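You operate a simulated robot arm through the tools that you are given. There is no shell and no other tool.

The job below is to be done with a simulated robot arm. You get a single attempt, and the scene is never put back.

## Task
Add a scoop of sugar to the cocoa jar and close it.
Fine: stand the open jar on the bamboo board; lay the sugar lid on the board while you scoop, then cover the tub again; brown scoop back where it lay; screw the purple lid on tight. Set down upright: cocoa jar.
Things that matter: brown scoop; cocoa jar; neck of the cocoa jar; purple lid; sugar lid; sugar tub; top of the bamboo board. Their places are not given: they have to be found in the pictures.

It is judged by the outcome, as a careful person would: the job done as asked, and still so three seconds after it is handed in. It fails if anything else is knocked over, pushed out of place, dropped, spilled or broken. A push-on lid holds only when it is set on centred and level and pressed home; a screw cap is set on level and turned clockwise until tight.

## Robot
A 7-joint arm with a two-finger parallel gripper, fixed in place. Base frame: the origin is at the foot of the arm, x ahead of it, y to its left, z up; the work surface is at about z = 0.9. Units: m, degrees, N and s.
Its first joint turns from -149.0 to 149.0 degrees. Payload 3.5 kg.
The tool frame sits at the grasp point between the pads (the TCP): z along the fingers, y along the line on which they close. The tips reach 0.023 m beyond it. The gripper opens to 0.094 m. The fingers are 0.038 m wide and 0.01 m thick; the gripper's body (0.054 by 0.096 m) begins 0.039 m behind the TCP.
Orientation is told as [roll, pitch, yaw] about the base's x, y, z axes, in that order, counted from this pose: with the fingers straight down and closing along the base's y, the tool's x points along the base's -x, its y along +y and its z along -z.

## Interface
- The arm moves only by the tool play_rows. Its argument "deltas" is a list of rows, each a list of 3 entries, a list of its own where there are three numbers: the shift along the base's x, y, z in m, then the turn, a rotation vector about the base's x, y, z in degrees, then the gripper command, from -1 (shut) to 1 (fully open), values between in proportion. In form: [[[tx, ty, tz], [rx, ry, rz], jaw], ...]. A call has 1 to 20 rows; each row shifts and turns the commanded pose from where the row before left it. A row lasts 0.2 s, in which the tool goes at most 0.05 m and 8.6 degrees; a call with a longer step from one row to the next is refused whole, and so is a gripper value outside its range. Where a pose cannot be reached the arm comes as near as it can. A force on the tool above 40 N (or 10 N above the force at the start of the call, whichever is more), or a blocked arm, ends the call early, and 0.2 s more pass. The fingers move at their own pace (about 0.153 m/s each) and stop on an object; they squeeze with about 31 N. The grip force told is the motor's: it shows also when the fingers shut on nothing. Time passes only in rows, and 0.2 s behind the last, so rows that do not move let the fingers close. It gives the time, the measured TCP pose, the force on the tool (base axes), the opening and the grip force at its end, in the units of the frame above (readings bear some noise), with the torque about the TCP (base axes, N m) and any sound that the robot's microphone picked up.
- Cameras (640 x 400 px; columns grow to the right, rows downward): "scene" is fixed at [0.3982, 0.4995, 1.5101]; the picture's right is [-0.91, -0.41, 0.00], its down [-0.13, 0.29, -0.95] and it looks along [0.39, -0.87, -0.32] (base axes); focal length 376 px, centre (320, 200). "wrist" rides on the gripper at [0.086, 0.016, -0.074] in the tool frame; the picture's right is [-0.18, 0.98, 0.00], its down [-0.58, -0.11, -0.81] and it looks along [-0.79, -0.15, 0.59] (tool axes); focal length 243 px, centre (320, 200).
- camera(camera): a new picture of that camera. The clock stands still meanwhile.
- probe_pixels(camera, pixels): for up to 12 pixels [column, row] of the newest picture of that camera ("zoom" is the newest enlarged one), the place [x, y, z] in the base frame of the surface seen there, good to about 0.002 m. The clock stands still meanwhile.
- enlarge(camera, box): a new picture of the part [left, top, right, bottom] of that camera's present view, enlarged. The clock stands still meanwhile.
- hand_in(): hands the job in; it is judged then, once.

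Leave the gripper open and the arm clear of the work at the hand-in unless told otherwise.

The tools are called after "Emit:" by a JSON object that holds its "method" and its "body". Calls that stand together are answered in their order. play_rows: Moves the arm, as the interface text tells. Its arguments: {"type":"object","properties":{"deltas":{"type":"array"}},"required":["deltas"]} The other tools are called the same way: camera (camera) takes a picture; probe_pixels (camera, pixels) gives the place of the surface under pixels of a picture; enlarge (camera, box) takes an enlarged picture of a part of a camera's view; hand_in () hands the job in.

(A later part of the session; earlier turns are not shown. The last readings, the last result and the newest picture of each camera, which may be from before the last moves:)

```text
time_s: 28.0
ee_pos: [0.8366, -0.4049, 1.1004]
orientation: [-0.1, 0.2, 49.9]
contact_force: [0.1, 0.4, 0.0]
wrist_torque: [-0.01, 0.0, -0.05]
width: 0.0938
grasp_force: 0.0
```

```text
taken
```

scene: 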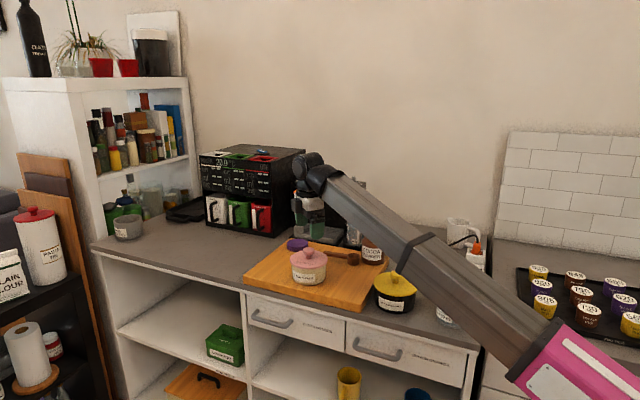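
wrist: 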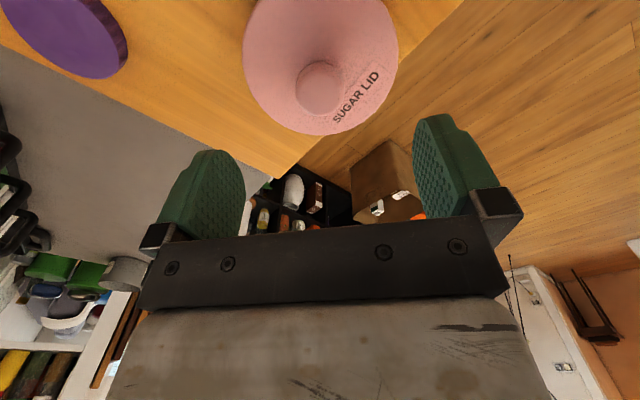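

The lid knob sits at wrist pixel (320, 88), nicely between the fingers. I probe it.

Emit:
{"method": "probe_pixels", "body": {"camera": "wrist", "pixels": [[296, 88], [345, 88], [320, 113], [320, 63], [320, 88], [244, 55], [397, 50], [320, 134], [320, 2], [118, 45], [60, 10], [90, 70]]}}

Emit:
{"method": "probe_pixels", "body": {"camera": "scene", "pixels": [[420, 270], [445, 300], [480, 335], [400, 245], [380, 230], [515, 370], [397, 290], [390, 275], [401, 277], [360, 205], [440, 320], [410, 280]]}}

```text
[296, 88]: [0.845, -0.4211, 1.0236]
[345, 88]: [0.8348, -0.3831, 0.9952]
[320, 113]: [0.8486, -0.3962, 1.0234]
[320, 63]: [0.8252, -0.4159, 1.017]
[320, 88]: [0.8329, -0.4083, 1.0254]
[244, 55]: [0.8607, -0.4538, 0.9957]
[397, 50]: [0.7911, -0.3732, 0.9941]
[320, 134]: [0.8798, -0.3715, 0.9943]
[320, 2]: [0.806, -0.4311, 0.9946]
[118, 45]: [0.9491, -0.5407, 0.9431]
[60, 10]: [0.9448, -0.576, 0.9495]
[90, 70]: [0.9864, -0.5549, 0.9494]
```

```text
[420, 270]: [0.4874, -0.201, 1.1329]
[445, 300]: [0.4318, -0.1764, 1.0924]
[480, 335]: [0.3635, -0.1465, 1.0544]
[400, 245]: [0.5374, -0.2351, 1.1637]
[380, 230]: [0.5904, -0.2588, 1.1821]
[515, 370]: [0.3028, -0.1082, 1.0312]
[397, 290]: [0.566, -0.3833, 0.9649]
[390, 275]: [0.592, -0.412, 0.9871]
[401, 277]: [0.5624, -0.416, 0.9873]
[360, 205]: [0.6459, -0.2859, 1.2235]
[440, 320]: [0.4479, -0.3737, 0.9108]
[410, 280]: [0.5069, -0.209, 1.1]
```

The knob centre is ≈(0.8345, -0.407). I descend to TCP z≈1.022, so the tips stay about 4 mm above the lid plate, and close.

Emit:
{"method": "play_rows", "body": {"deltas": [[[-0.001, -0.002, -0.025], [0, 0, 0], 1], [[0, 0, -0.025], [0, 0, 0], 1], [[0, 0, -0.018], [0, 0, 0], 1], [[0, 0, -0.01], [0, 0, 0], 1], [[0, 0, 0], [0, 0, 0], 1], [[0, 0, 0], [0, 0, 0], 0.4], [[0, 0, 0], [0, 0, 0], -0.1], [[0, 0, 0], [0, 0, 0], -1], [[0, 0, 0], [0, 0, 0], -1], [[0, 0, 0], [0, 0, 0], -1]]}}

Emit:
{"method": "enlarge", "body": {"camera": "scene", "box": [270, 215, 350, 285]}}

Emit:
{"method": "camera", "body": {"camera": "scene"}}

```text
time_s: 30.2
ee_pos: [0.8346, -0.4091, 1.0227]
orientation: [0.0, 0.3, 49.8]
contact_force: [-0.5, 0.4, -0.2]
wrist_torque: [0.0, 0.0, -0.04]
width: 0.0323
grasp_force: 30.6
```

```text
5.71 times, centred on (310, 250) of scene
```

zoom: 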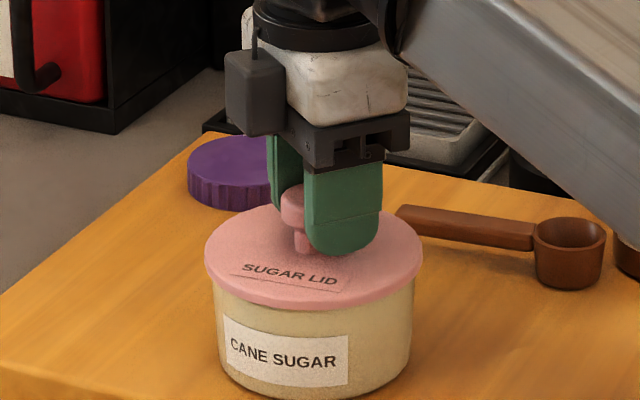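

```text
taken
```

scene: 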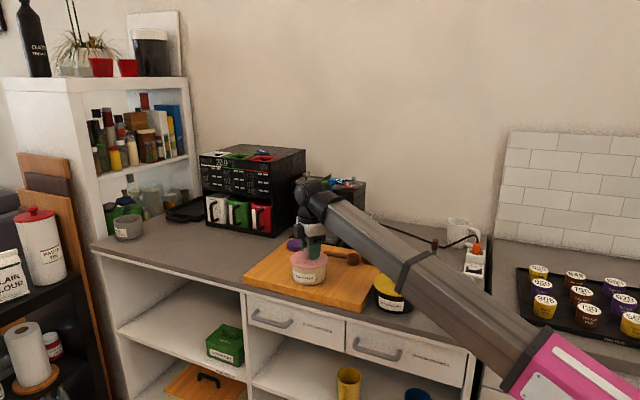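

The knob is gripped (0.0323). I lift slowly to break the push fit, watching the force.

Emit:
{"method": "play_rows", "body": {"deltas": [[[0, 0, 0.002], [0, 0, 0], -1], [[0, 0, 0.003], [0, 0, 0], -1], [[0, 0, 0.004], [0, 0, 0], -1], [[0, 0, 0.005], [0, 0, 0], -1], [[0, 0, 0.005], [0, 0, 0], -1], [[0, 0, 0], [0, 0, 0], -1]]}}

Emit:
{"method": "enlarge", "body": {"camera": "scene", "box": [270, 215, 350, 285]}}

```text
time_s: 31.6
ee_pos: [0.8346, -0.4097, 1.0414]
orientation: [-0.1, 0.3, 49.9]
contact_force: [0.0, 0.0, -0.7]
wrist_torque: [0.02, -0.04, -0.03]
width: 0.0322
grasp_force: 31.5
```

```text
5.71 times, centred on (310, 250) of scene
```

zoom: 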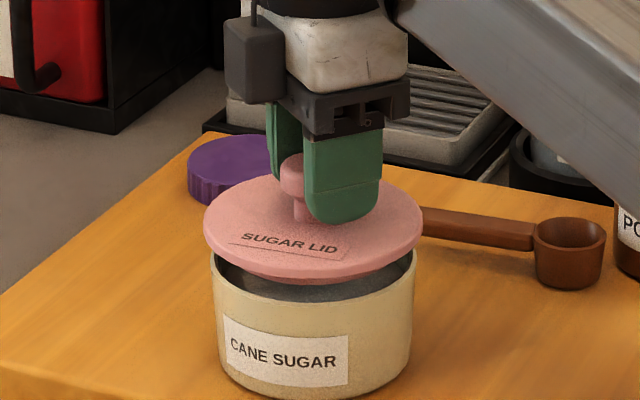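

The lid came off cleanly; it has a plug underneath. I raise it and carry it in -x to (0.716, -0.400) over the free part of the board.

Emit:
{"method": "play_rows", "body": {"deltas": [[[0, 0, 0.008], [0, 0, 0], -1], [[0, 0, 0.012], [0, 0, 0], -1], [[0, 0, 0.012], [0, 0, 0], -1], [[-0.006, 0.0005, 0.004], [0, 0, 0], -1], [[-0.012, 0.001, 0], [0, 0, 0], -1], [[-0.018, 0.0015, 0], [0, 0, 0], -1], [[-0.02, 0.0015, 0], [0, 0, 0], -1], [[-0.02, 0.0015, 0], [0, 0, 0], -1], [[-0.02, 0.0015, 0], [0, 0, 0], -1], [[-0.014, 0.001, 0], [0, 0, 0], -1], [[-0.0086, 0.0012, 0], [0, 0, 0], -1], [[0, 0, 0], [0, 0, 0], -1]]}}

Emit:
{"method": "camera", "body": {"camera": "scene"}}

Emit:
{"method": "enlarge", "body": {"camera": "scene", "box": [270, 200, 398, 310]}}

```text
time_s: 34.2
ee_pos: [0.7152, -0.3993, 1.0759]
orientation: [-0.1, 0.1, 49.8]
contact_force: [0.1, 0.0, -0.8]
wrist_torque: [-0.03, 0.0, 0.01]
width: 0.0323
grasp_force: 30.8
```

```text
taken
```

scene: 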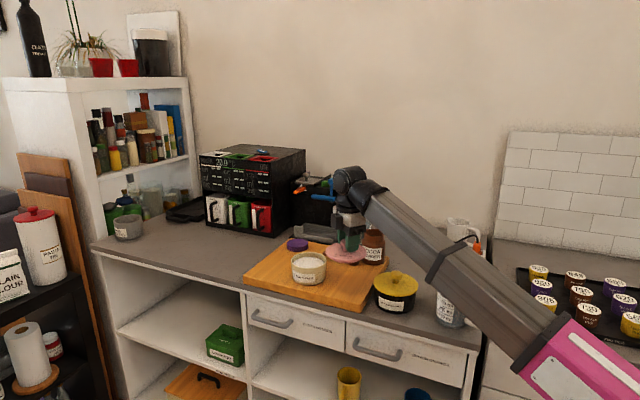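

```text
3.64 times, centred on (334, 255) of scene
```

zoom: 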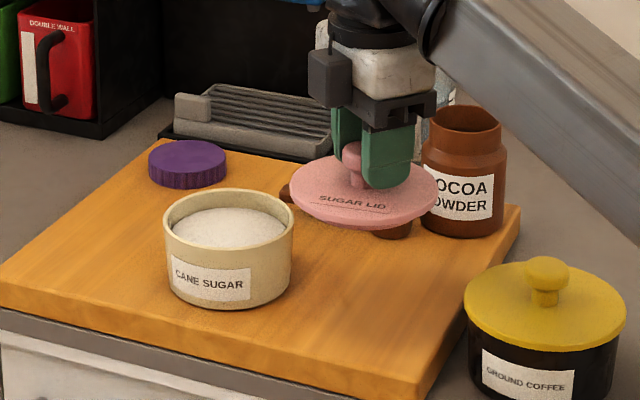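

The sugar level is high in the tub. I lower the lid toward the board, with a slow approach near TCP z≈0.97.

Emit:
{"method": "play_rows", "body": {"deltas": [[[0, 0, -0.015], [0, 0, 0], -1], [[0, 0, -0.025], [0, 0, 0], -1], [[0, 0, -0.025], [0, 0, 0], -1], [[0, 0, -0.02], [0, 0, 0], -1], [[0, 0, -0.008], [0, 0, 0], -1], [[0, 0, 0], [0, 0, 0], -1]]}}

Emit:
{"method": "enlarge", "body": {"camera": "scene", "box": [310, 220, 390, 290]}}

```text
time_s: 35.6
ee_pos: [0.7158, -0.3985, 0.9828]
orientation: [-0.2, 0.2, 50.0]
contact_force: [0.6, 0.7, -1.1]
wrist_torque: [0.02, 0.0, -0.01]
width: 0.0321
grasp_force: 30.9
```

```text
5.71 times, centred on (350, 255) of scene
```

zoom: 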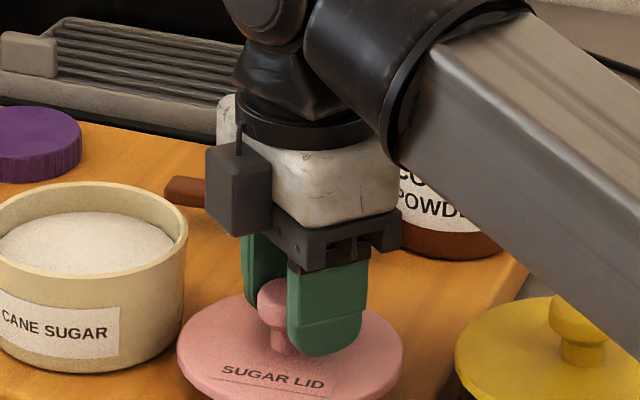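

The lid is near the board. The forearm is passing near the yellow pot's knob, so I probe that clearance.

Emit:
{"method": "probe_pixels", "body": {"camera": "zoom", "pixels": [[540, 275], [500, 240], [580, 330], [560, 312], [600, 330], [580, 355], [450, 200], [480, 100], [290, 400], [185, 345], [180, 240], [290, 395]]}}

```text
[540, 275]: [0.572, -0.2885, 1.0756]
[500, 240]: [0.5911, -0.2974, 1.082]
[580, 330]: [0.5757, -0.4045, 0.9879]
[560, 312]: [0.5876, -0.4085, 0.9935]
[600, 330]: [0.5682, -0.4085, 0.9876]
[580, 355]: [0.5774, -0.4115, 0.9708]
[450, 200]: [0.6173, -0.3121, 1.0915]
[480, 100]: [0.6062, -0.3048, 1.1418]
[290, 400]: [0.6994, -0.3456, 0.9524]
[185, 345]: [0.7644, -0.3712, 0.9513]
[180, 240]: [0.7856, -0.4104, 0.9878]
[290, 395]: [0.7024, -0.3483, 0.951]
```

Clearance is fine (forearm 1.07 vs knob 0.995). I lower the last centimetre in small steps.

Emit:
{"method": "play_rows", "body": {"deltas": [[[0, 0, -0.003], [0, 0, 0], -1], [[0, 0, -0.003], [0, 0, 0], -1], [[0, 0, -0.002], [0, 0, 0], -1], [[0, 0, 0], [0, 0, 0], -1]]}}

Emit:
{"method": "play_rows", "body": {"deltas": [[[0, 0, -0.002], [0, 0, 0], -1], [[0, 0, -0.001], [0, 0, 0], -1], [[0, 0, 0], [0, 0, 0], -1]]}}

Emit:
{"method": "enlarge", "body": {"camera": "scene", "box": [310, 230, 390, 300]}}

```text
time_s: 36.6
ee_pos: [0.716, -0.398, 0.9748]
orientation: [0.0, 0.1, 49.9]
contact_force: [-0.6, -0.5, 0.0]
wrist_torque: [-0.03, 0.02, 0.06]
width: 0.0322
grasp_force: 31.2
```

```text
time_s: 37.4
ee_pos: [0.7168, -0.3978, 0.9728]
orientation: [-0.2, 0.1, 50.0]
contact_force: [0.0, 1.3, 25.6]
wrist_torque: [0.26, 0.03, -0.18]
width: 0.0318
grasp_force: 30.8
```

```text
5.71 times, centred on (350, 265) of scene
```

zoom: 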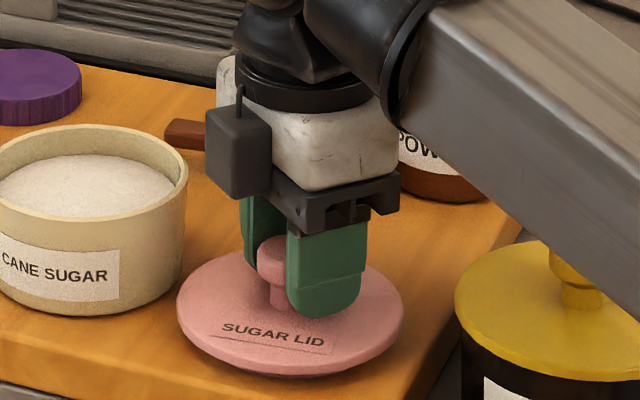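

The lid rests on the board (25 N contact). I relieve slightly, open and go up 12 cm.

Emit:
{"method": "play_rows", "body": {"deltas": [[[0, 0, 0.002], [0, 0, 0], -1], [[0, 0, 0], [0, 0, 0], 0.0], [[0, 0, 0], [0, 0, 0], 0.6], [[0, 0, 0], [0, 0, 0], 1], [[0, 0, 0.02], [0, 0, 0], 1], [[0, 0, 0.035], [0, 0, 0], 1], [[0, 0, 0.04], [0, 0, 0], 1], [[0, 0, 0.035], [0, 0, 0], 1], [[0, 0, 0], [0, 0, 0], 1]]}}

Emit:
{"method": "enlarge", "body": {"camera": "scene", "box": [270, 220, 398, 310]}}

Emit:
{"method": "camera", "body": {"camera": "wrist"}}

```text
time_s: 39.4
ee_pos: [0.715, -0.4026, 1.1036]
orientation: [-0.1, 0.2, 49.9]
contact_force: [0.0, 0.3, -0.1]
wrist_torque: [0.01, 0.03, 0.01]
width: 0.094
grasp_force: 0.1
```

```text
4.44 times, centred on (334, 265) of scene
```

zoom: 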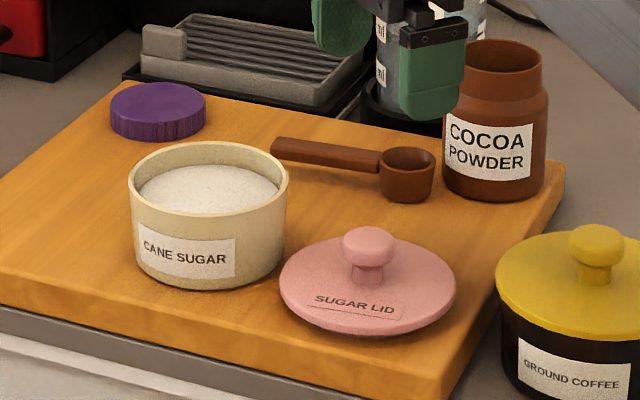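

```text
taken
```

wrist: 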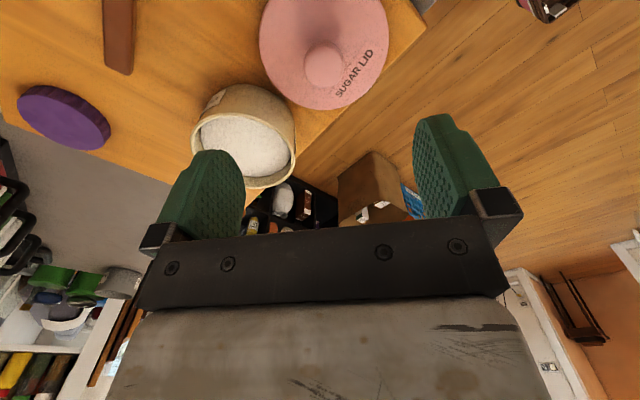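

The lid lies on the board. Now I measure tub rim, sugar surface and the whole scoop.

Emit:
{"method": "probe_pixels", "body": {"camera": "zoom", "pixels": [[208, 143], [208, 212], [131, 175], [287, 178], [208, 170], [208, 190], [208, 205], [160, 185], [255, 185], [208, 153], [380, 330], [368, 245]]}}

Emit:
{"method": "enlarge", "body": {"camera": "scene", "box": [318, 240, 374, 275]}}

```text
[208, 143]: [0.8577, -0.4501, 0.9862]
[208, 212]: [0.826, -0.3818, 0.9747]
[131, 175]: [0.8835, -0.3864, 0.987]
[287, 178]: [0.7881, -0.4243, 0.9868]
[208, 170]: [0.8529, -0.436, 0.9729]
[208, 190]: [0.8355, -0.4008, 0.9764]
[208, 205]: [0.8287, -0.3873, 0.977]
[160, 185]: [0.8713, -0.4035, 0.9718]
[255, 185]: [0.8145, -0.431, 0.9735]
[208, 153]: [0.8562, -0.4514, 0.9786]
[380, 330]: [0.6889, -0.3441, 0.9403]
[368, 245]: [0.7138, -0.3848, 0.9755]
```

```text
11.43 times, centred on (346, 258) of scene
```

zoom: 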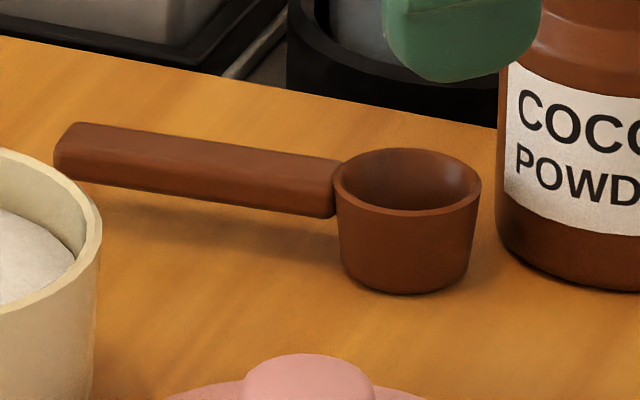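

Emit:
{"method": "probe_pixels", "body": {"camera": "zoom", "pixels": [[70, 128], [60, 160], [65, 178], [190, 140], [190, 160], [190, 195], [325, 165], [325, 185], [330, 212], [408, 212], [405, 152], [479, 185]]}}

Emit:
{"method": "probe_pixels", "body": {"camera": "zoom", "pixels": [[336, 185], [408, 180], [408, 250], [408, 290], [345, 250], [475, 240], [200, 240], [110, 150], [250, 170], [500, 200], [560, 285], [408, 200]]}}

```text
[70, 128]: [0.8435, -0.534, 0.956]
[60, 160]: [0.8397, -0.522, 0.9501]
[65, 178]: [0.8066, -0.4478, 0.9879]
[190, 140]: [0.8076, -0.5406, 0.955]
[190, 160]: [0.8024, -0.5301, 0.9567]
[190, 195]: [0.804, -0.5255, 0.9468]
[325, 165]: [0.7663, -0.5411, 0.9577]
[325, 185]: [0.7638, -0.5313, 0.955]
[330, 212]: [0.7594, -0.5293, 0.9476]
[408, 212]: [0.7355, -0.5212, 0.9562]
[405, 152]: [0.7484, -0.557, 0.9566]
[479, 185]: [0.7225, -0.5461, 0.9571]
```

```text
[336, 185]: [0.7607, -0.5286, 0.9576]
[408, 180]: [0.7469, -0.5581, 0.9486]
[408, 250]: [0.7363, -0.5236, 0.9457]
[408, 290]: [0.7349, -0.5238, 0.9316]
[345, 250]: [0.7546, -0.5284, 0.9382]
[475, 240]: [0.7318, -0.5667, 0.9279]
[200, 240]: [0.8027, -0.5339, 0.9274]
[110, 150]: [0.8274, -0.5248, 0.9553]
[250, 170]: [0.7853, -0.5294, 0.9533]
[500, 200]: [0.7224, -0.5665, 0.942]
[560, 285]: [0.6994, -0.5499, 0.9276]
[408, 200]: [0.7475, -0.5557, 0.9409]
```

Findings: sugar surface z≈0.975, tub rim z≈0.987, inner radius ≈0.045. The scoop's bowl centre is (0.742, -0.540), and its handle runs to x≈0.845 at about +6°, z 0.946-0.957. For the handle I need the closing line across it with the camera away from the forearm, so yaw ≈186°. I test whether the wrist can turn that far, up high.

Emit:
{"method": "play_rows", "body": {"deltas": [[[0.01, -0.01, 0.03], [0, 0, 8], 1], [[0.01, -0.01, 0.02], [0, 0, 8.5], 1], [[0, 0, 0], [0, 0, 8.5], 1], [[0, 0, 0], [0, 0, 8.5], 1], [[0, 0, 0], [0, 0, 8.5], 1], [[0, 0, 0], [0, 0, 8.5], 1], [[0, 0, 0], [0, 0, 8.5], 1], [[0, 0, 0], [0, 0, 8.5], 1], [[0, 0, 0], [0, 0, 8.5], 1], [[0, 0, 0], [0, 0, 8.5], 1], [[0, 0, 0], [0, 0, 8.5], 1], [[0, 0, 0], [0, 0, 8.5], 1], [[0, 0, 0], [0, 0, 8.5], 1], [[0, 0, 0], [0, 0, 8.5], 1], [[0, 0, 0], [0, 0, 8.5], 1], [[0, 0, 0], [0, 0, 8.5], 1], [[0, 0, 0], [0, 0, 0], 1]]}}

Emit:
{"method": "camera", "body": {"camera": "wrist"}}

Emit:
{"method": "camera", "body": {"camera": "scene"}}

```text
time_s: 43.0
ee_pos: [0.7372, -0.4152, 1.1553]
orientation: [-0.2, 0.1, 145.1]
contact_force: [0.3, 0.6, 0.1]
wrist_torque: [0.01, 0.02, -0.04]
width: 0.0942
grasp_force: 0.0
out of reach, approached as far as the arm can: row 12, 13, 14, 15, 16
```

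```text
taken
```

wrist: 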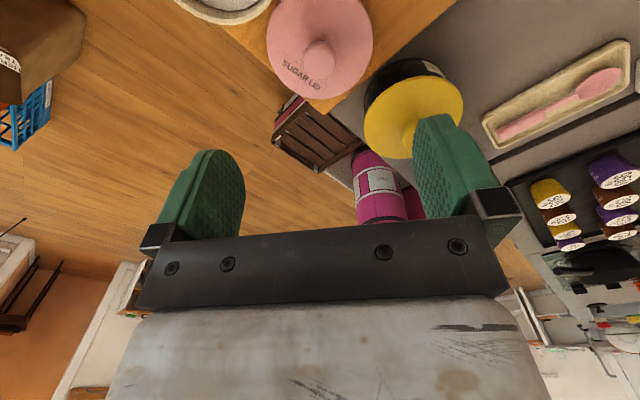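

```text
taken
```

scene: 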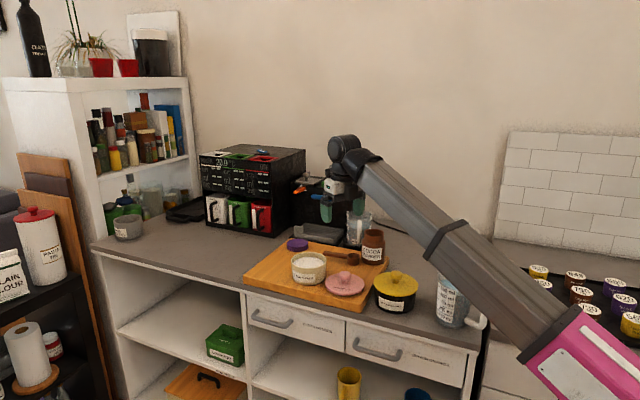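

The wrist limit is at relative angle ~175°, so I need to go round the other way with the camera on the outer side. To keep the camera off the forearm while spinning, I rise, tilt the tool outward about 56° and then look before spinning.

Emit:
{"method": "play_rows", "body": {"deltas": [[[0, 0, 0.04], [0, 0, 0], 1], [[0, 0, 0.04], [0, 0, 0], 1], [[0, 0, 0.02], [0, 0, 0], 1], [[0, 0, 0], [-3.9, -7.0, 0], 1], [[0, 0, 0], [-3.9, -7.0, 0], 1], [[0, 0, 0], [-3.9, -7.0, 0], 1], [[0, 0, 0], [-3.9, -7.0, 0], 1], [[0, 0, 0], [-3.9, -7.0, 0], 1], [[0, 0, 0], [-3.9, -7.0, 0], 1], [[0, 0, 0], [-3.9, -7.0, 0], 1], [[0, 0, 0], [0, 0, 0], 1]]}}

Emit:
{"method": "camera", "body": {"camera": "scene"}}

```text
time_s: 45.4
ee_pos: [0.7566, -0.4239, 1.2154]
orientation: [-8.9, 55.9, 140.5]
contact_force: [-0.2, 0.4, -0.4]
wrist_torque: [0.02, 0.01, 0.01]
width: 0.0943
grasp_force: 0.1
out of reach, approached as far as the arm can: row 1, 2, 3
```

```text
taken
```

scene: 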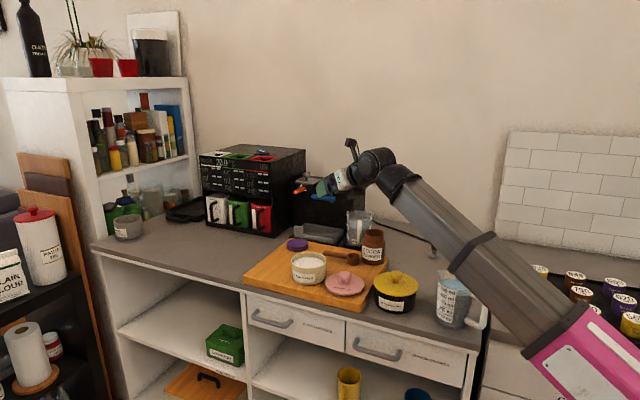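

Tool tilted outward, no contact. Now I spin about the tool axis by about -170° first (20 rows) and check.

Emit:
{"method": "play_rows", "body": {"deltas": [[[0, 0, 0], [3, -1.7, -2.3], 1], [[0, 0, 0], [6.19, -3.41, -4.73], 1], [[0, 0, 0], [6.19, -3.41, -4.73], 1], [[0, 0, 0], [6.19, -3.41, -4.73], 1], [[0, 0, 0], [6.19, -3.41, -4.73], 1], [[0, 0, 0], [6.19, -3.41, -4.73], 1], [[0, 0, 0], [6.19, -3.41, -4.73], 1], [[0, 0, 0], [6.19, -3.41, -4.73], 1], [[0, 0, 0], [6.19, -3.41, -4.73], 1], [[0, 0, 0], [6.19, -3.41, -4.73], 1], [[0, 0, 0], [6.19, -3.41, -4.73], 1], [[0, 0, 0], [6.19, -3.41, -4.73], 1], [[0, 0, 0], [6.19, -3.41, -4.73], 1], [[0, 0, 0], [6.19, -3.41, -4.73], 1], [[0, 0, 0], [6.19, -3.41, -4.73], 1], [[0, 0, 0], [6.19, -3.41, -4.73], 1], [[0, 0, 0], [6.19, -3.41, -4.73], 1], [[0, 0, 0], [6.19, -3.41, -4.73], 1], [[0, 0, 0], [6.19, -3.41, -4.73], 1], [[0, 0, 0], [6.19, -3.41, -4.73], 1]]}}

Emit:
{"method": "camera", "body": {"camera": "scene"}}

```text
time_s: 49.6
ee_pos: [0.7574, -0.4235, 1.2166]
orientation: [-12.1, -55.3, -14.5]
contact_force: [0.4, 0.1, -1.0]
wrist_torque: [0.03, 0.02, -0.01]
width: 0.094
grasp_force: 0.1
```

```text
taken
```

scene: 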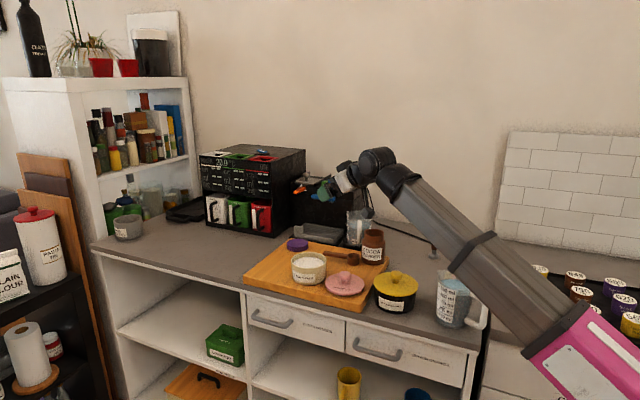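

No contact while spinning. I continue the remaining ~149°.

Emit:
{"method": "play_rows", "body": {"deltas": [[[0, 0, 0], [6.19, -3.41, -4.73], 1], [[0, 0, 0], [6.19, -3.41, -4.73], 1], [[0, 0, 0], [6.19, -3.41, -4.73], 1], [[0, 0, 0], [6.19, -3.41, -4.73], 1], [[0, 0, 0], [6.19, -3.41, -4.73], 1], [[0, 0, 0], [6.19, -3.41, -4.73], 1], [[0, 0, 0], [6.19, -3.41, -4.73], 1], [[0, 0, 0], [6.19, -3.41, -4.73], 1], [[0, 0, 0], [6.19, -3.41, -4.73], 1], [[0, 0, 0], [6.19, -3.41, -4.73], 1], [[0, 0, 0], [6.19, -3.41, -4.73], 1], [[0, 0, 0], [6.19, -3.41, -4.73], 1], [[0, 0, 0], [6.19, -3.41, -4.73], 1], [[0, 0, 0], [6.19, -3.41, -4.73], 1], [[0, 0, 0], [6.19, -3.41, -4.73], 1], [[0, 0, 0], [6.19, -3.41, -4.73], 1], [[0, 0, 0], [6.19, -3.41, -4.73], 1], [[0, 0, 0], [2.9, -1.6, -2.2], 1], [[0, 0, 0], [0, 0, 0], 1]]}}

Emit:
{"method": "camera", "body": {"camera": "scene"}}

```text
time_s: 53.6
ee_pos: [0.7567, -0.4227, 1.2162]
orientation: [43.7, 39.8, -152.6]
contact_force: [0.4, -0.2, -0.8]
wrist_torque: [0.01, 0.02, 0.02]
width: 0.094
grasp_force: 0.0
```

```text
taken
```

scene: 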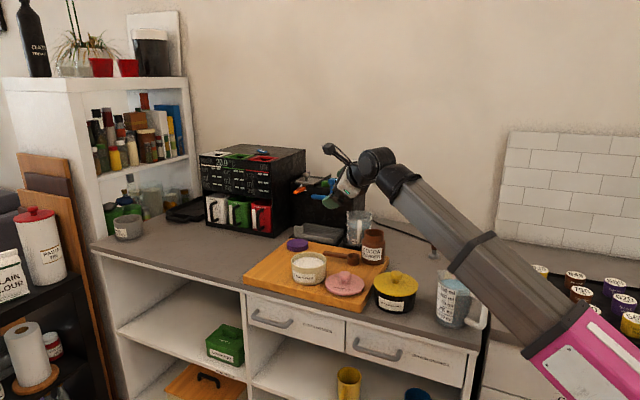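

Now I tilt the tool back to vertical.

Emit:
{"method": "play_rows", "body": {"deltas": [[[0, 0, 0], [3.9, 7.0, 0], 1], [[0, 0, 0], [3.9, 7.0, 0], 1], [[0, 0, 0], [3.9, 7.0, 0], 1], [[0, 0, 0], [3.9, 7.0, 0], 1], [[0, 0, 0], [3.9, 7.0, 0], 1], [[0, 0, 0], [3.9, 7.0, 0], 1], [[0, 0, 0], [3.9, 7.0, 0], 1], [[0, 0, 0], [0, 0, 0], 1]]}}

```text
time_s: 55.4
ee_pos: [0.762, -0.4246, 1.2059]
orientation: [0.5, 1.1, -169.2]
contact_force: [-0.1, 0.2, 0.3]
wrist_torque: [-0.01, 0.01, 0.02]
width: 0.0939
grasp_force: 0.0
out of reach, approached as far as the arm can: row 7
```

Tool is vertical again with yaw ≈ -169° and the camera on the outside. I move above the scoop handle's outer part at (0.825, -0.5305) and trim the yaw to -174°.

Emit:
{"method": "play_rows", "body": {"deltas": [[[0.0126, -0.0212, -0.0292], [0, 0, -2.4], 1], [[0.0126, -0.0212, -0.0292], [0, 0, -2.4], 1], [[0.0126, -0.0212, -0.0292], [0, 0, 0], 1], [[0.0126, -0.0212, -0.0292], [0, 0, 0], 1], [[0.0126, -0.0212, -0.0292], [0, 0, 0], 1], [[0, 0, 0], [0, 0, 0], 1], [[0, 0, 0], [0, 0, 0], 1]]}}

Emit:
{"method": "camera", "body": {"camera": "wrist"}}

Emit:
{"method": "enlarge", "body": {"camera": "scene", "box": [270, 180, 398, 280]}}

```text
time_s: 57.0
ee_pos: [0.8238, -0.5305, 1.0561]
orientation: [-0.2, 0.3, -174.1]
contact_force: [-0.5, 0.6, -0.3]
wrist_torque: [0.0, 0.03, 0.02]
width: 0.094
grasp_force: 0.1
```

```text
taken
```

wrist: 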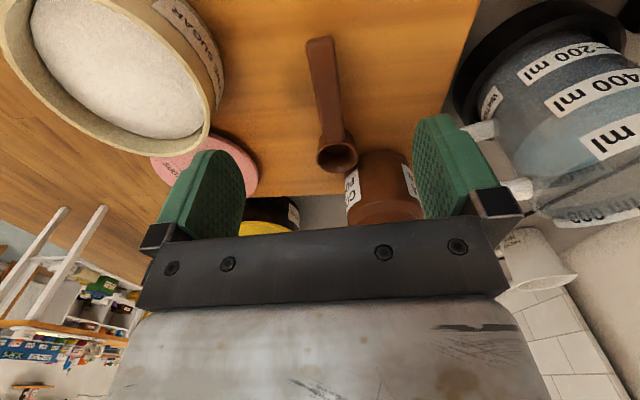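

```text
4.00 times, centred on (334, 230) of scene
```

zoom: 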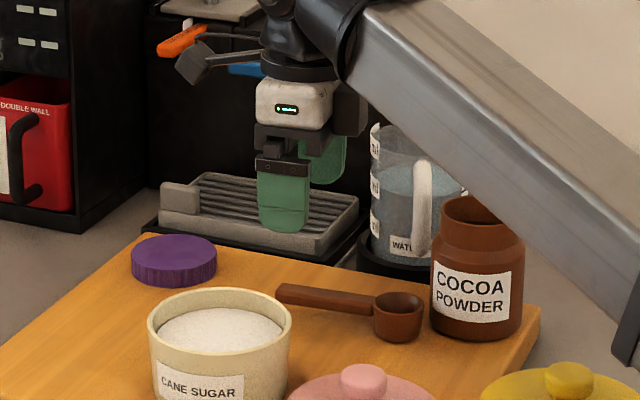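

Clear of contact. The wrist view shows the handle between the fingers. I probe its edges to check alignment.

Emit:
{"method": "probe_pixels", "body": {"camera": "wrist", "pixels": [[320, 41], [309, 60], [333, 60], [321, 60], [318, 100], [328, 100], [341, 100], [316, 150], [357, 155], [337, 172], [337, 145], [328, 130]]}}

Emit:
{"method": "enlarge", "body": {"camera": "wrist", "box": [240, 20, 420, 200]}}

```text
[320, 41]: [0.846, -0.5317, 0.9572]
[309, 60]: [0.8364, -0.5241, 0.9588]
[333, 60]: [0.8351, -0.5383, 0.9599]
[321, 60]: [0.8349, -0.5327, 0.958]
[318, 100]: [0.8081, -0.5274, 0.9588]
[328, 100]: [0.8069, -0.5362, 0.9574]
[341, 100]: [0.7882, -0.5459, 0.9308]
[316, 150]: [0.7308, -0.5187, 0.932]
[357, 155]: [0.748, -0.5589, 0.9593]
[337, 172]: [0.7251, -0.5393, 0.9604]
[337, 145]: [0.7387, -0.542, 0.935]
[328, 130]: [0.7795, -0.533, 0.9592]
```

```text
2.22 times, centred on (330, 110) of wrist
```

zoom: 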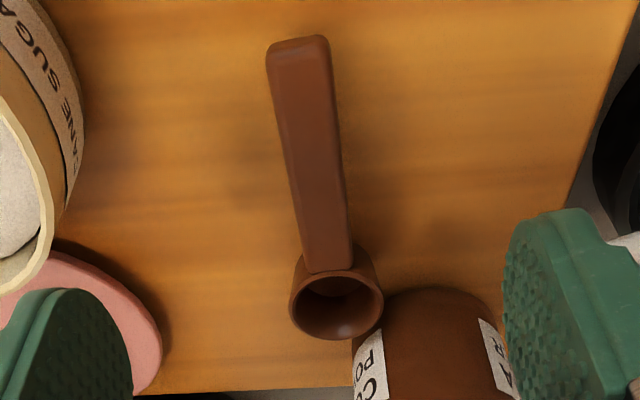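

The handle centre at x≈0.822 is y≈-0.533, direction ≈5°, matching the tool. I descend to TCP z≈0.962 with the fingers part open, then close.

Emit:
{"method": "play_rows", "body": {"deltas": [[[-0.001, -0.002, -0.02], [0, 0, -0.5], 0.4], [[0, 0, -0.025], [0, 0, 0], 0.2], [[0, 0, -0.025], [0, 0, 0], 0.2], [[0, 0, -0.016], [0, 0, 0], 0.2], [[0, 0, -0.008], [0, 0, 0], 0.2], [[0, 0, 0], [0, 0, 0], 0.2], [[0, 0, 0], [0, 0, 0], 0.2]]}}

Emit:
{"method": "enlarge", "body": {"camera": "wrist", "box": [200, 60, 440, 240]}}

Emit:
{"method": "enlarge", "body": {"camera": "scene", "box": [290, 215, 370, 275]}}

```text
time_s: 58.6
ee_pos: [0.8242, -0.5322, 0.9649]
orientation: [-0.2, 0.3, -174.5]
contact_force: [0.5, 0.2, 0.1]
wrist_torque: [-0.01, 0.03, -0.03]
width: 0.0564
grasp_force: 0.0
```

```text
2.22 times, centred on (320, 150) of wrist
```

zoom: 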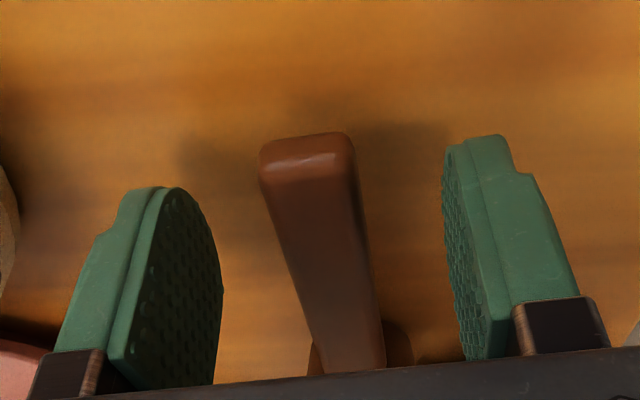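

```text
6.67 times, centred on (330, 245) of scene
```

zoom: 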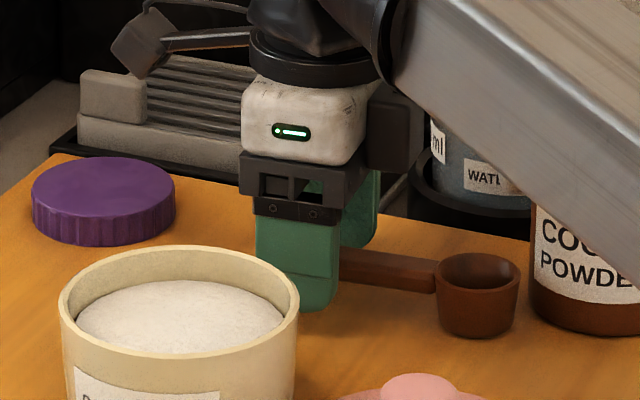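

The handle is well between the pads. I lower 3 mm more and close.

Emit:
{"method": "play_rows", "body": {"deltas": [[[0, 0, -0.003], [0, 0, 0], 0.2], [[0, 0, 0], [0, 0, 0], -0.2], [[0, 0, 0], [0, 0, 0], -0.5], [[0, 0, 0], [0, 0, 0], -1], [[0, 0, 0], [0, 0, 0], -1], [[0, 0, 0], [0, 0, 0], -1]]}}

Emit:
{"method": "enlarge", "body": {"camera": "scene", "box": [290, 215, 370, 275]}}

```text
time_s: 60.0
ee_pos: [0.824, -0.5326, 0.9616]
orientation: [-0.3, 0.3, -174.4]
contact_force: [0.7, -0.2, 1.1]
wrist_torque: [-0.02, -0.05, -0.02]
width: 0.0195
grasp_force: 31.3
```

```text
6.67 times, centred on (330, 245) of scene
```

zoom: 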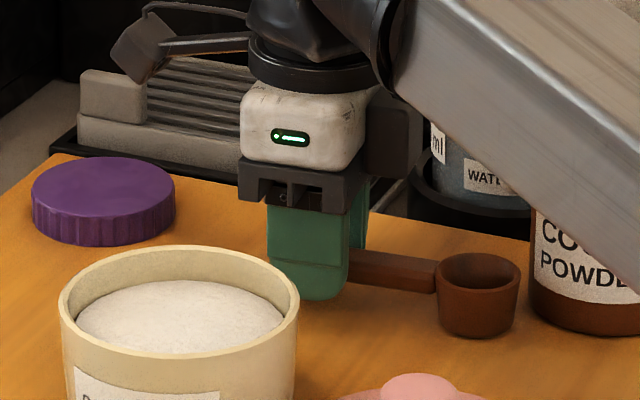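

The handle is gripped (0.0195). I record this pose for the return: TCP (0.824, -0.5326, 0.9616), yaw -174.4°. Now a gentle lift.

Emit:
{"method": "play_rows", "body": {"deltas": [[[0, 0, 0.003], [0, 0, 0], -1], [[0, 0, 0.006], [0, 0, 0], -1], [[0, 0, 0.01], [0, 0, 0], -1], [[0, 0, 0.015], [0, 0, 0], -1], [[0, 0, 0.02], [0, 0, 0], -1], [[0, 0, 0.02], [0, 0, 0], -1], [[0, 0, 0.015], [0, 0, 0], -1], [[0, 0, 0], [0, 0, 0], -1]]}}

Emit:
{"method": "enlarge", "body": {"camera": "scene", "box": [280, 185, 376, 265]}}

Emit:
{"method": "camera", "body": {"camera": "wrist"}}

```text
time_s: 61.8
ee_pos: [0.8257, -0.5309, 1.0519]
orientation: [-0.2, 0.4, -174.4]
contact_force: [0.1, -0.3, -0.4]
wrist_torque: [0.02, -0.04, 0.04]
width: 0.0194
grasp_force: 31.2
```

```text
5.00 times, centred on (328, 225) of scene
```

zoom: 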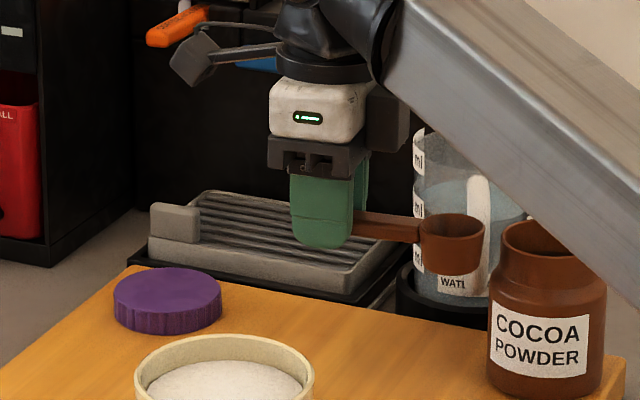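

```text
taken
```

wrist: 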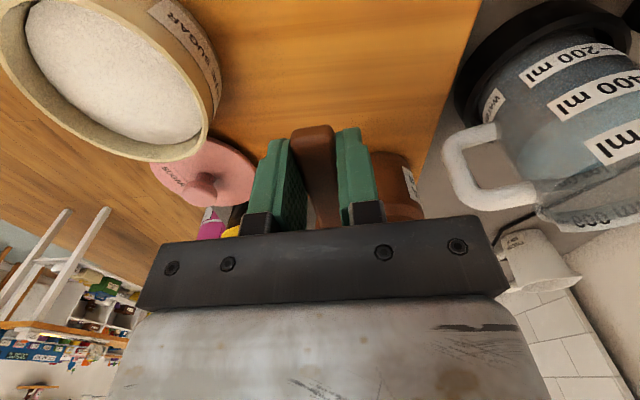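

The scoop is held level. I probe the bowl to know its place relative to the TCP.

Emit:
{"method": "probe_pixels", "body": {"camera": "zoom", "pixels": [[423, 232], [483, 230], [452, 242], [455, 217], [452, 272], [395, 222], [375, 215], [452, 260], [395, 237], [365, 230]]}}

```text
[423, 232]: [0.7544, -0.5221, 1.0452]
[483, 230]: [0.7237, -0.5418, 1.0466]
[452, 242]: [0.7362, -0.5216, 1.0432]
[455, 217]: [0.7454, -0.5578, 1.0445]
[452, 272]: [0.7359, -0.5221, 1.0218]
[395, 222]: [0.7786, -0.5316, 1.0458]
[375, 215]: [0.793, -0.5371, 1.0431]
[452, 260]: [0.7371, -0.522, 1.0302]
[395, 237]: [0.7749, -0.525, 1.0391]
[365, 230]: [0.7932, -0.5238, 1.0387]
```

The bowl rim sits 8 mm below the TCP and its centre 83 mm from it along the handle. Before planning the dip and pour tilts I need the arm's elbow geometry and the jug's height, so I take a scene picture and probe.

Emit:
{"method": "camera", "body": {"camera": "scene"}}

Emit:
{"method": "enlarge", "body": {"camera": "scene", "box": [400, 200, 640, 400]}}

```text
taken
```

scene: 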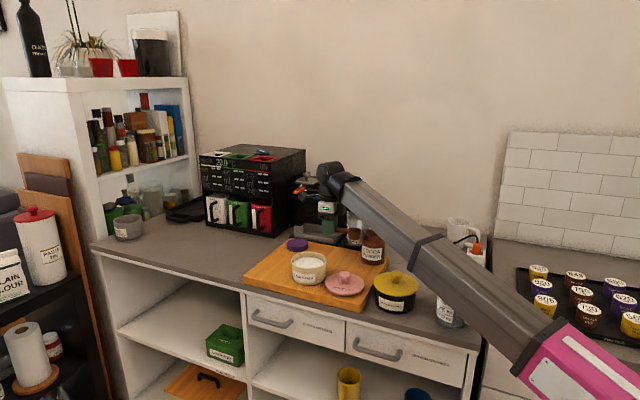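

```text
2.00 times, centred on (520, 300) of scene
```

zoom: 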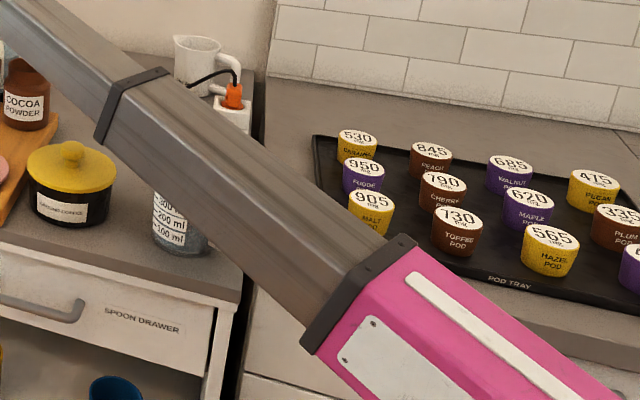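

The arm is a straight telescoping boom from a shoulder near z≈0.9. For pouring, the tool must point horizontal or above, and the wrist should then sit on the +y side of the jar, away from the jug. That needs the other wrist branch, so before scooping I cross over with the empty scoop: rise, move to open space and tilt outward.

Emit:
{"method": "play_rows", "body": {"deltas": [[[0, 0, 0.03], [0, 0, 0], -1], [[0, 0, 0.04], [0, 0, 0], -1], [[0, 0, 0.04], [0, 0, 0], -1], [[-0.015, 0.025, 0.015], [0, 0, 0], -1], [[-0.018, 0.028, 0], [0, 0, 0], -1], [[-0.018, 0.028, 0], [0, 0, 0], -1], [[-0.015, 0.025, 0], [0, 0, 0], -1], [[0, 0, 0], [-3.9, -7.0, 0], -1], [[0, 0, 0.005], [-3.9, -7.0, 0], -1], [[0, 0, 0.01], [-3.9, -7.0, 0], -1], [[0, 0, 0.01], [-3.9, -7.0, 0], -1], [[0, 0, 0.005], [-3.9, -7.0, 0], -1], [[0, 0, 0], [-3.9, -7.0, 0], -1], [[0, 0, 0], [-3.9, -7.0, 0], -1], [[0, 0, 0], [0, 0, 0], -1]]}}

Emit:
{"method": "camera", "body": {"camera": "scene"}}

```text
time_s: 65.0
ee_pos: [0.7581, -0.4261, 1.206]
orientation: [40.3, 43.3, -157.7]
contact_force: [0.2, -0.4, -0.3]
wrist_torque: [0.01, -0.01, -0.02]
width: 0.0192
grasp_force: 30.8
```

```text
taken
```

scene: 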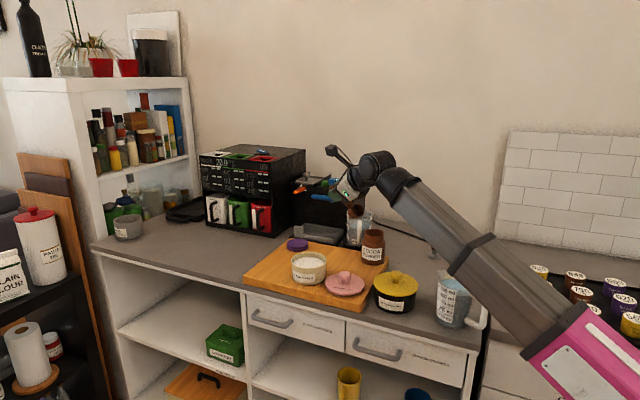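

Now I spin the tool back about its axis (about 291° total), first 20 rows.

Emit:
{"method": "play_rows", "body": {"deltas": [[[0, 0, 0], [-3, 1.7, 2.3], -1], [[0, 0, 0], [-6.19, 3.41, 4.73], -1], [[0, 0, 0], [-6.19, 3.41, 4.73], -1], [[0, 0, 0], [-6.19, 3.41, 4.73], -1], [[0, 0, 0], [-6.19, 3.41, 4.73], -1], [[0, 0, 0], [-6.19, 3.41, 4.73], -1], [[0, 0, 0], [-6.19, 3.41, 4.73], -1], [[0, 0, 0], [-6.19, 3.41, 4.73], -1], [[0, 0, 0], [-6.19, 3.41, 4.73], -1], [[0, 0, 0], [-6.19, 3.41, 4.73], -1], [[0, 0, 0], [-6.19, 3.41, 4.73], -1], [[0, 0, 0], [-6.19, 3.41, 4.73], -1], [[0, 0, 0], [-6.19, 3.41, 4.73], -1], [[0, 0, 0], [-6.19, 3.41, 4.73], -1], [[0, 0, 0], [-6.19, 3.41, 4.73], -1], [[0, 0, 0], [-6.19, 3.41, 4.73], -1], [[0, 0, 0], [-6.19, 3.41, 4.73], -1], [[0, 0, 0], [-6.19, 3.41, 4.73], -1], [[0, 0, 0], [-6.19, 3.41, 4.73], -1], [[0, 0, 0], [-6.19, 3.41, 4.73], -1]]}}

Emit:
{"method": "play_rows", "body": {"deltas": [[[0, 0, 0], [-6.19, 3.41, 4.73], -1], [[0, 0, 0], [-6.19, 3.41, 4.73], -1], [[0, 0, 0], [-6.19, 3.41, 4.73], -1], [[0, 0, 0], [-6.19, 3.41, 4.73], -1], [[0, 0, 0], [-6.19, 3.41, 4.73], -1], [[0, 0, 0], [-6.19, 3.41, 4.73], -1], [[0, 0, 0], [-6.19, 3.41, 4.73], -1], [[0, 0, 0], [-6.19, 3.41, 4.73], -1], [[0, 0, 0], [-6.19, 3.41, 4.73], -1], [[0, 0, 0], [-6.19, 3.41, 4.73], -1], [[0, 0, 0], [-6.19, 3.41, 4.73], -1], [[0, 0, 0], [-6.19, 3.41, 4.73], -1], [[0, 0, 0], [-6.19, 3.41, 4.73], -1], [[0, 0, 0], [0, 0, 0], -1]]}}

Emit:
{"method": "camera", "body": {"camera": "scene"}}

```text
time_s: 69.2
ee_pos: [0.7573, -0.4278, 1.2066]
orientation: [-27.6, -51.1, 4.9]
contact_force: [1.1, 0.1, -1.0]
wrist_torque: [-0.01, 0.03, -0.03]
width: 0.0192
grasp_force: 31.3
```

```text
time_s: 72.2
ee_pos: [0.7582, -0.4266, 1.208]
orientation: [-48.6, 33.0, 86.8]
contact_force: [0.9, 0.0, 0.4]
wrist_torque: [0.03, -0.01, 0.03]
width: 0.0192
grasp_force: 31.4
```

```text
taken
```

scene: 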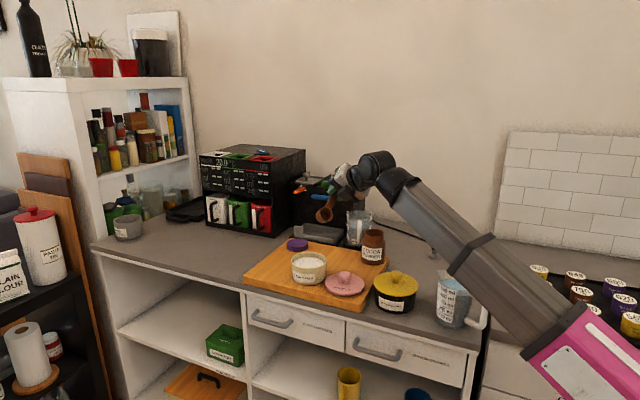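

The wrist is now on the other branch, the scoop still held. I tilt back to vertical.

Emit:
{"method": "play_rows", "body": {"deltas": [[[0, 0, -0.005], [3.9, 7.0, 0], -1], [[0, 0, -0.01], [3.9, 7.0, 0], -1], [[0, 0, -0.01], [3.9, 7.0, 0], -1], [[0, 0, -0.005], [3.9, 7.0, 0], -1], [[0, 0, 0], [3.9, 7.0, 0], -1], [[0, 0, 0], [3.9, 7.0, 0], -1], [[0, 0, 0], [3.9, 7.0, 0], -1], [[0, 0, 0], [0, 0, 0], -1]]}}

Emit:
{"method": "camera", "body": {"camera": "scene"}}

Emit:
{"method": "camera", "body": {"camera": "wrist"}}

```text
time_s: 74.0
ee_pos: [0.7579, -0.4269, 1.1752]
orientation: [-0.3, -0.1, 101.8]
contact_force: [-0.3, 0.6, -0.9]
wrist_torque: [-0.02, 0.0, 0.01]
width: 0.0192
grasp_force: 31.0
```

```text
taken
```

scene: 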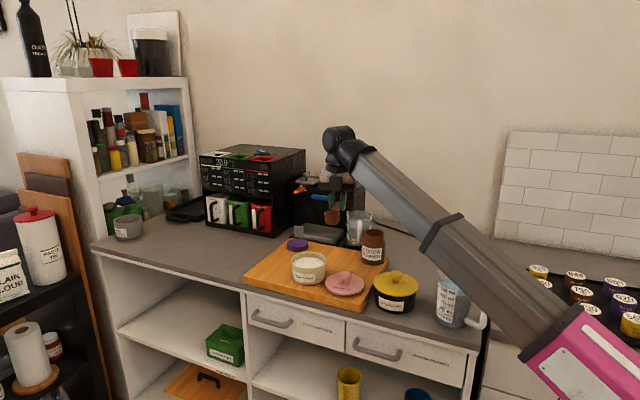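

```text
taken
```

wrist: 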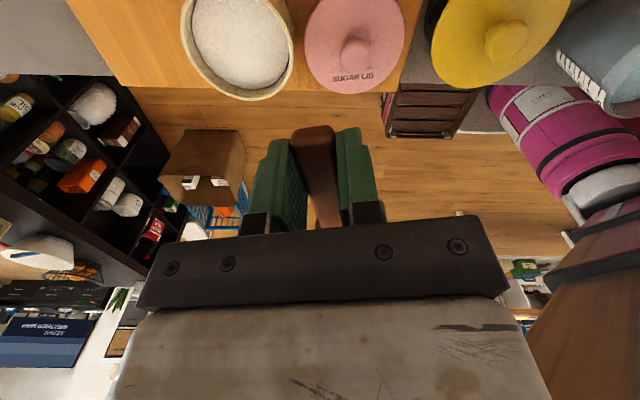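

Yaw is 101.8°, so the handle points along -78° (h = (0.20, -0.98)). I move beside and above the tub while tilting the tool 50° along h, bowl down, to get ready for the dip.

Emit:
{"method": "play_rows", "body": {"deltas": [[[0.0129, -0.0051, -0.0093], [-6.99, -1.46, 0], -1], [[0.0129, -0.0051, -0.0093], [-6.99, -1.46, 0], -1], [[0.0129, -0.0051, -0.0093], [-6.99, -1.46, 0], -1], [[0.0129, -0.0051, -0.0093], [-6.99, -1.46, 0], -1], [[0.0129, -0.0051, -0.0093], [-6.99, -1.46, 0], -1], [[0.0129, -0.0051, -0.0093], [-6.99, -1.46, 0], -1], [[0.0126, -0.0053, -0.0093], [-6.99, -1.46, 0], -1], [[0, 0, 0], [0, 0, 0], -1], [[0, 0, 0], [0, 0, 0], -1]]}}

Emit:
{"method": "camera", "body": {"camera": "scene"}}

Emit:
{"method": "enlarge", "body": {"camera": "scene", "box": [260, 190, 372, 290]}}

```text
time_s: 76.0
ee_pos: [0.8472, -0.4642, 1.1099]
orientation: [-0.3, 50.0, 101.8]
contact_force: [0.1, -0.2, -0.1]
wrist_torque: [-0.03, 0.01, -0.02]
width: 0.0192
grasp_force: 30.8
```

```text
taken
```

scene: 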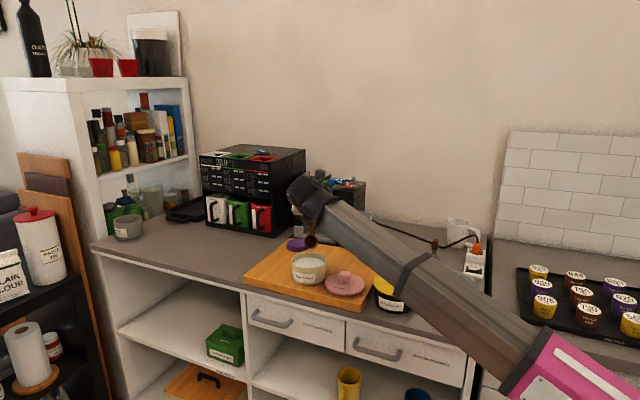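

```text
4.00 times, centred on (316, 240) of scene
```

zoom: 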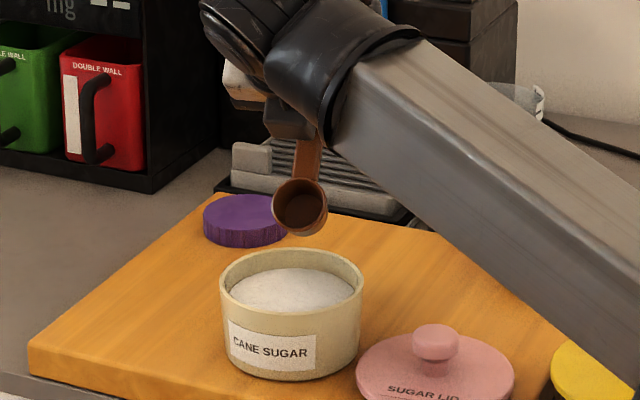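

The pose is reached exactly (tilt 50°). I probe the bowl rim to check its expected centre (0.837, -0.417, 1.042).

Emit:
{"method": "probe_pixels", "body": {"camera": "zoom", "pixels": [[275, 200], [325, 212], [300, 233], [303, 182], [300, 210], [310, 155], [300, 236], [290, 265], [290, 300], [222, 285], [362, 285], [290, 340]]}}

```text
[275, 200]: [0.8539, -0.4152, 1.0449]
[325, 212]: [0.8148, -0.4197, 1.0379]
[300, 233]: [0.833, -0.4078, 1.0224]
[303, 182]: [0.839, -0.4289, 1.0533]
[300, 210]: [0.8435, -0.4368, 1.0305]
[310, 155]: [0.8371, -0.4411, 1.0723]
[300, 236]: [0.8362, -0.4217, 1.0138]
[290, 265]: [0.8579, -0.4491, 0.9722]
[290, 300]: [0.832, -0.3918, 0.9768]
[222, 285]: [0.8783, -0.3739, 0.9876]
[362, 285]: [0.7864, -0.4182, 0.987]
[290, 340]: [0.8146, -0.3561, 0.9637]
```

The bowl matches expectation within 2-3 mm. I go down into the sugar and push slightly forward.

Emit:
{"method": "play_rows", "body": {"deltas": [[[0, 0, -0.018], [0, 0, 0], -1], [[0, 0, -0.018], [0, 0, 0], -1], [[-0.0004, 0.002, -0.015], [0, 0, 0], -1], [[-0.0009, 0.0041, -0.005], [0.65, 0.14, 0], -1], [[-0.0009, 0.0041, -0.005], [0.65, 0.14, 0], -1], [[-0.0009, 0.0041, -0.005], [0.65, 0.14, 0], -1], [[0, 0, 0], [0, 0, 0], -1]]}}

Emit:
{"method": "enlarge", "body": {"camera": "scene", "box": [274, 220, 354, 290]}}

```text
time_s: 77.6
ee_pos: [0.8436, -0.4479, 1.0462]
orientation: [-0.3, 47.9, 101.8]
contact_force: [0.0, -0.5, -1.3]
wrist_torque: [0.01, -0.01, -0.01]
width: 0.0191
grasp_force: 30.8
```

```text
5.71 times, centred on (314, 255) of scene
```

zoom: 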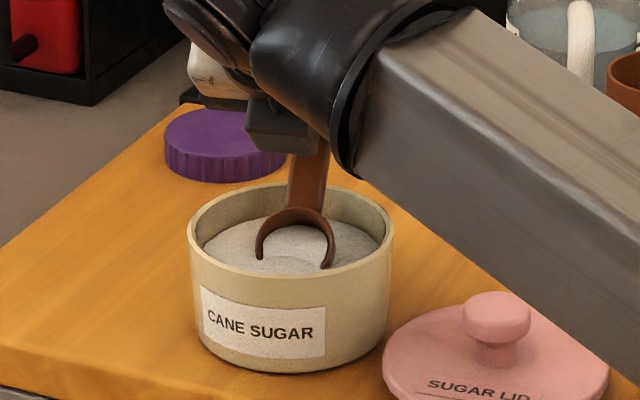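

The bowl is dipping into the sugar without force. I go deeper and start levelling.

Emit:
{"method": "play_rows", "body": {"deltas": [[[-0.0002, 0.0011, -0.004], [1.96, 0.41, 0], -1], [[-0.0002, 0.0011, -0.004], [1.96, 0.41, 0], -1], [[-0.0002, 0.0011, -0.004], [1.96, 0.41, 0], -1], [[0, 0, 0], [0, 0, 0], -1]]}}

Emit:
{"method": "enlarge", "body": {"camera": "scene", "box": [274, 220, 354, 290]}}

```text
time_s: 78.6
ee_pos: [0.8461, -0.4461, 1.0339]
orientation: [-0.3, 41.9, 101.8]
contact_force: [-0.1, 0.5, -0.9]
wrist_torque: [-0.02, -0.01, 0.03]
width: 0.0192
grasp_force: 30.4
```

```text
5.71 times, centred on (314, 255) of scene
```

zoom: 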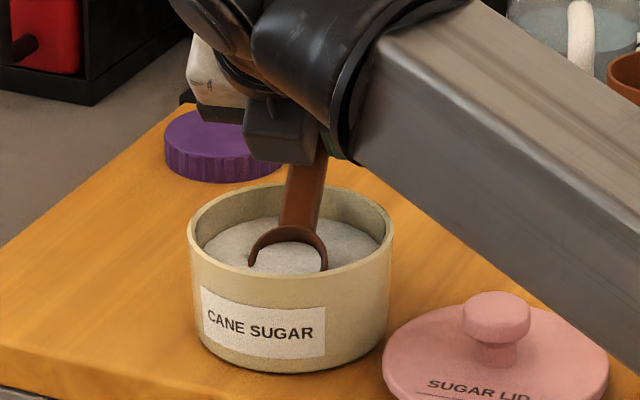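

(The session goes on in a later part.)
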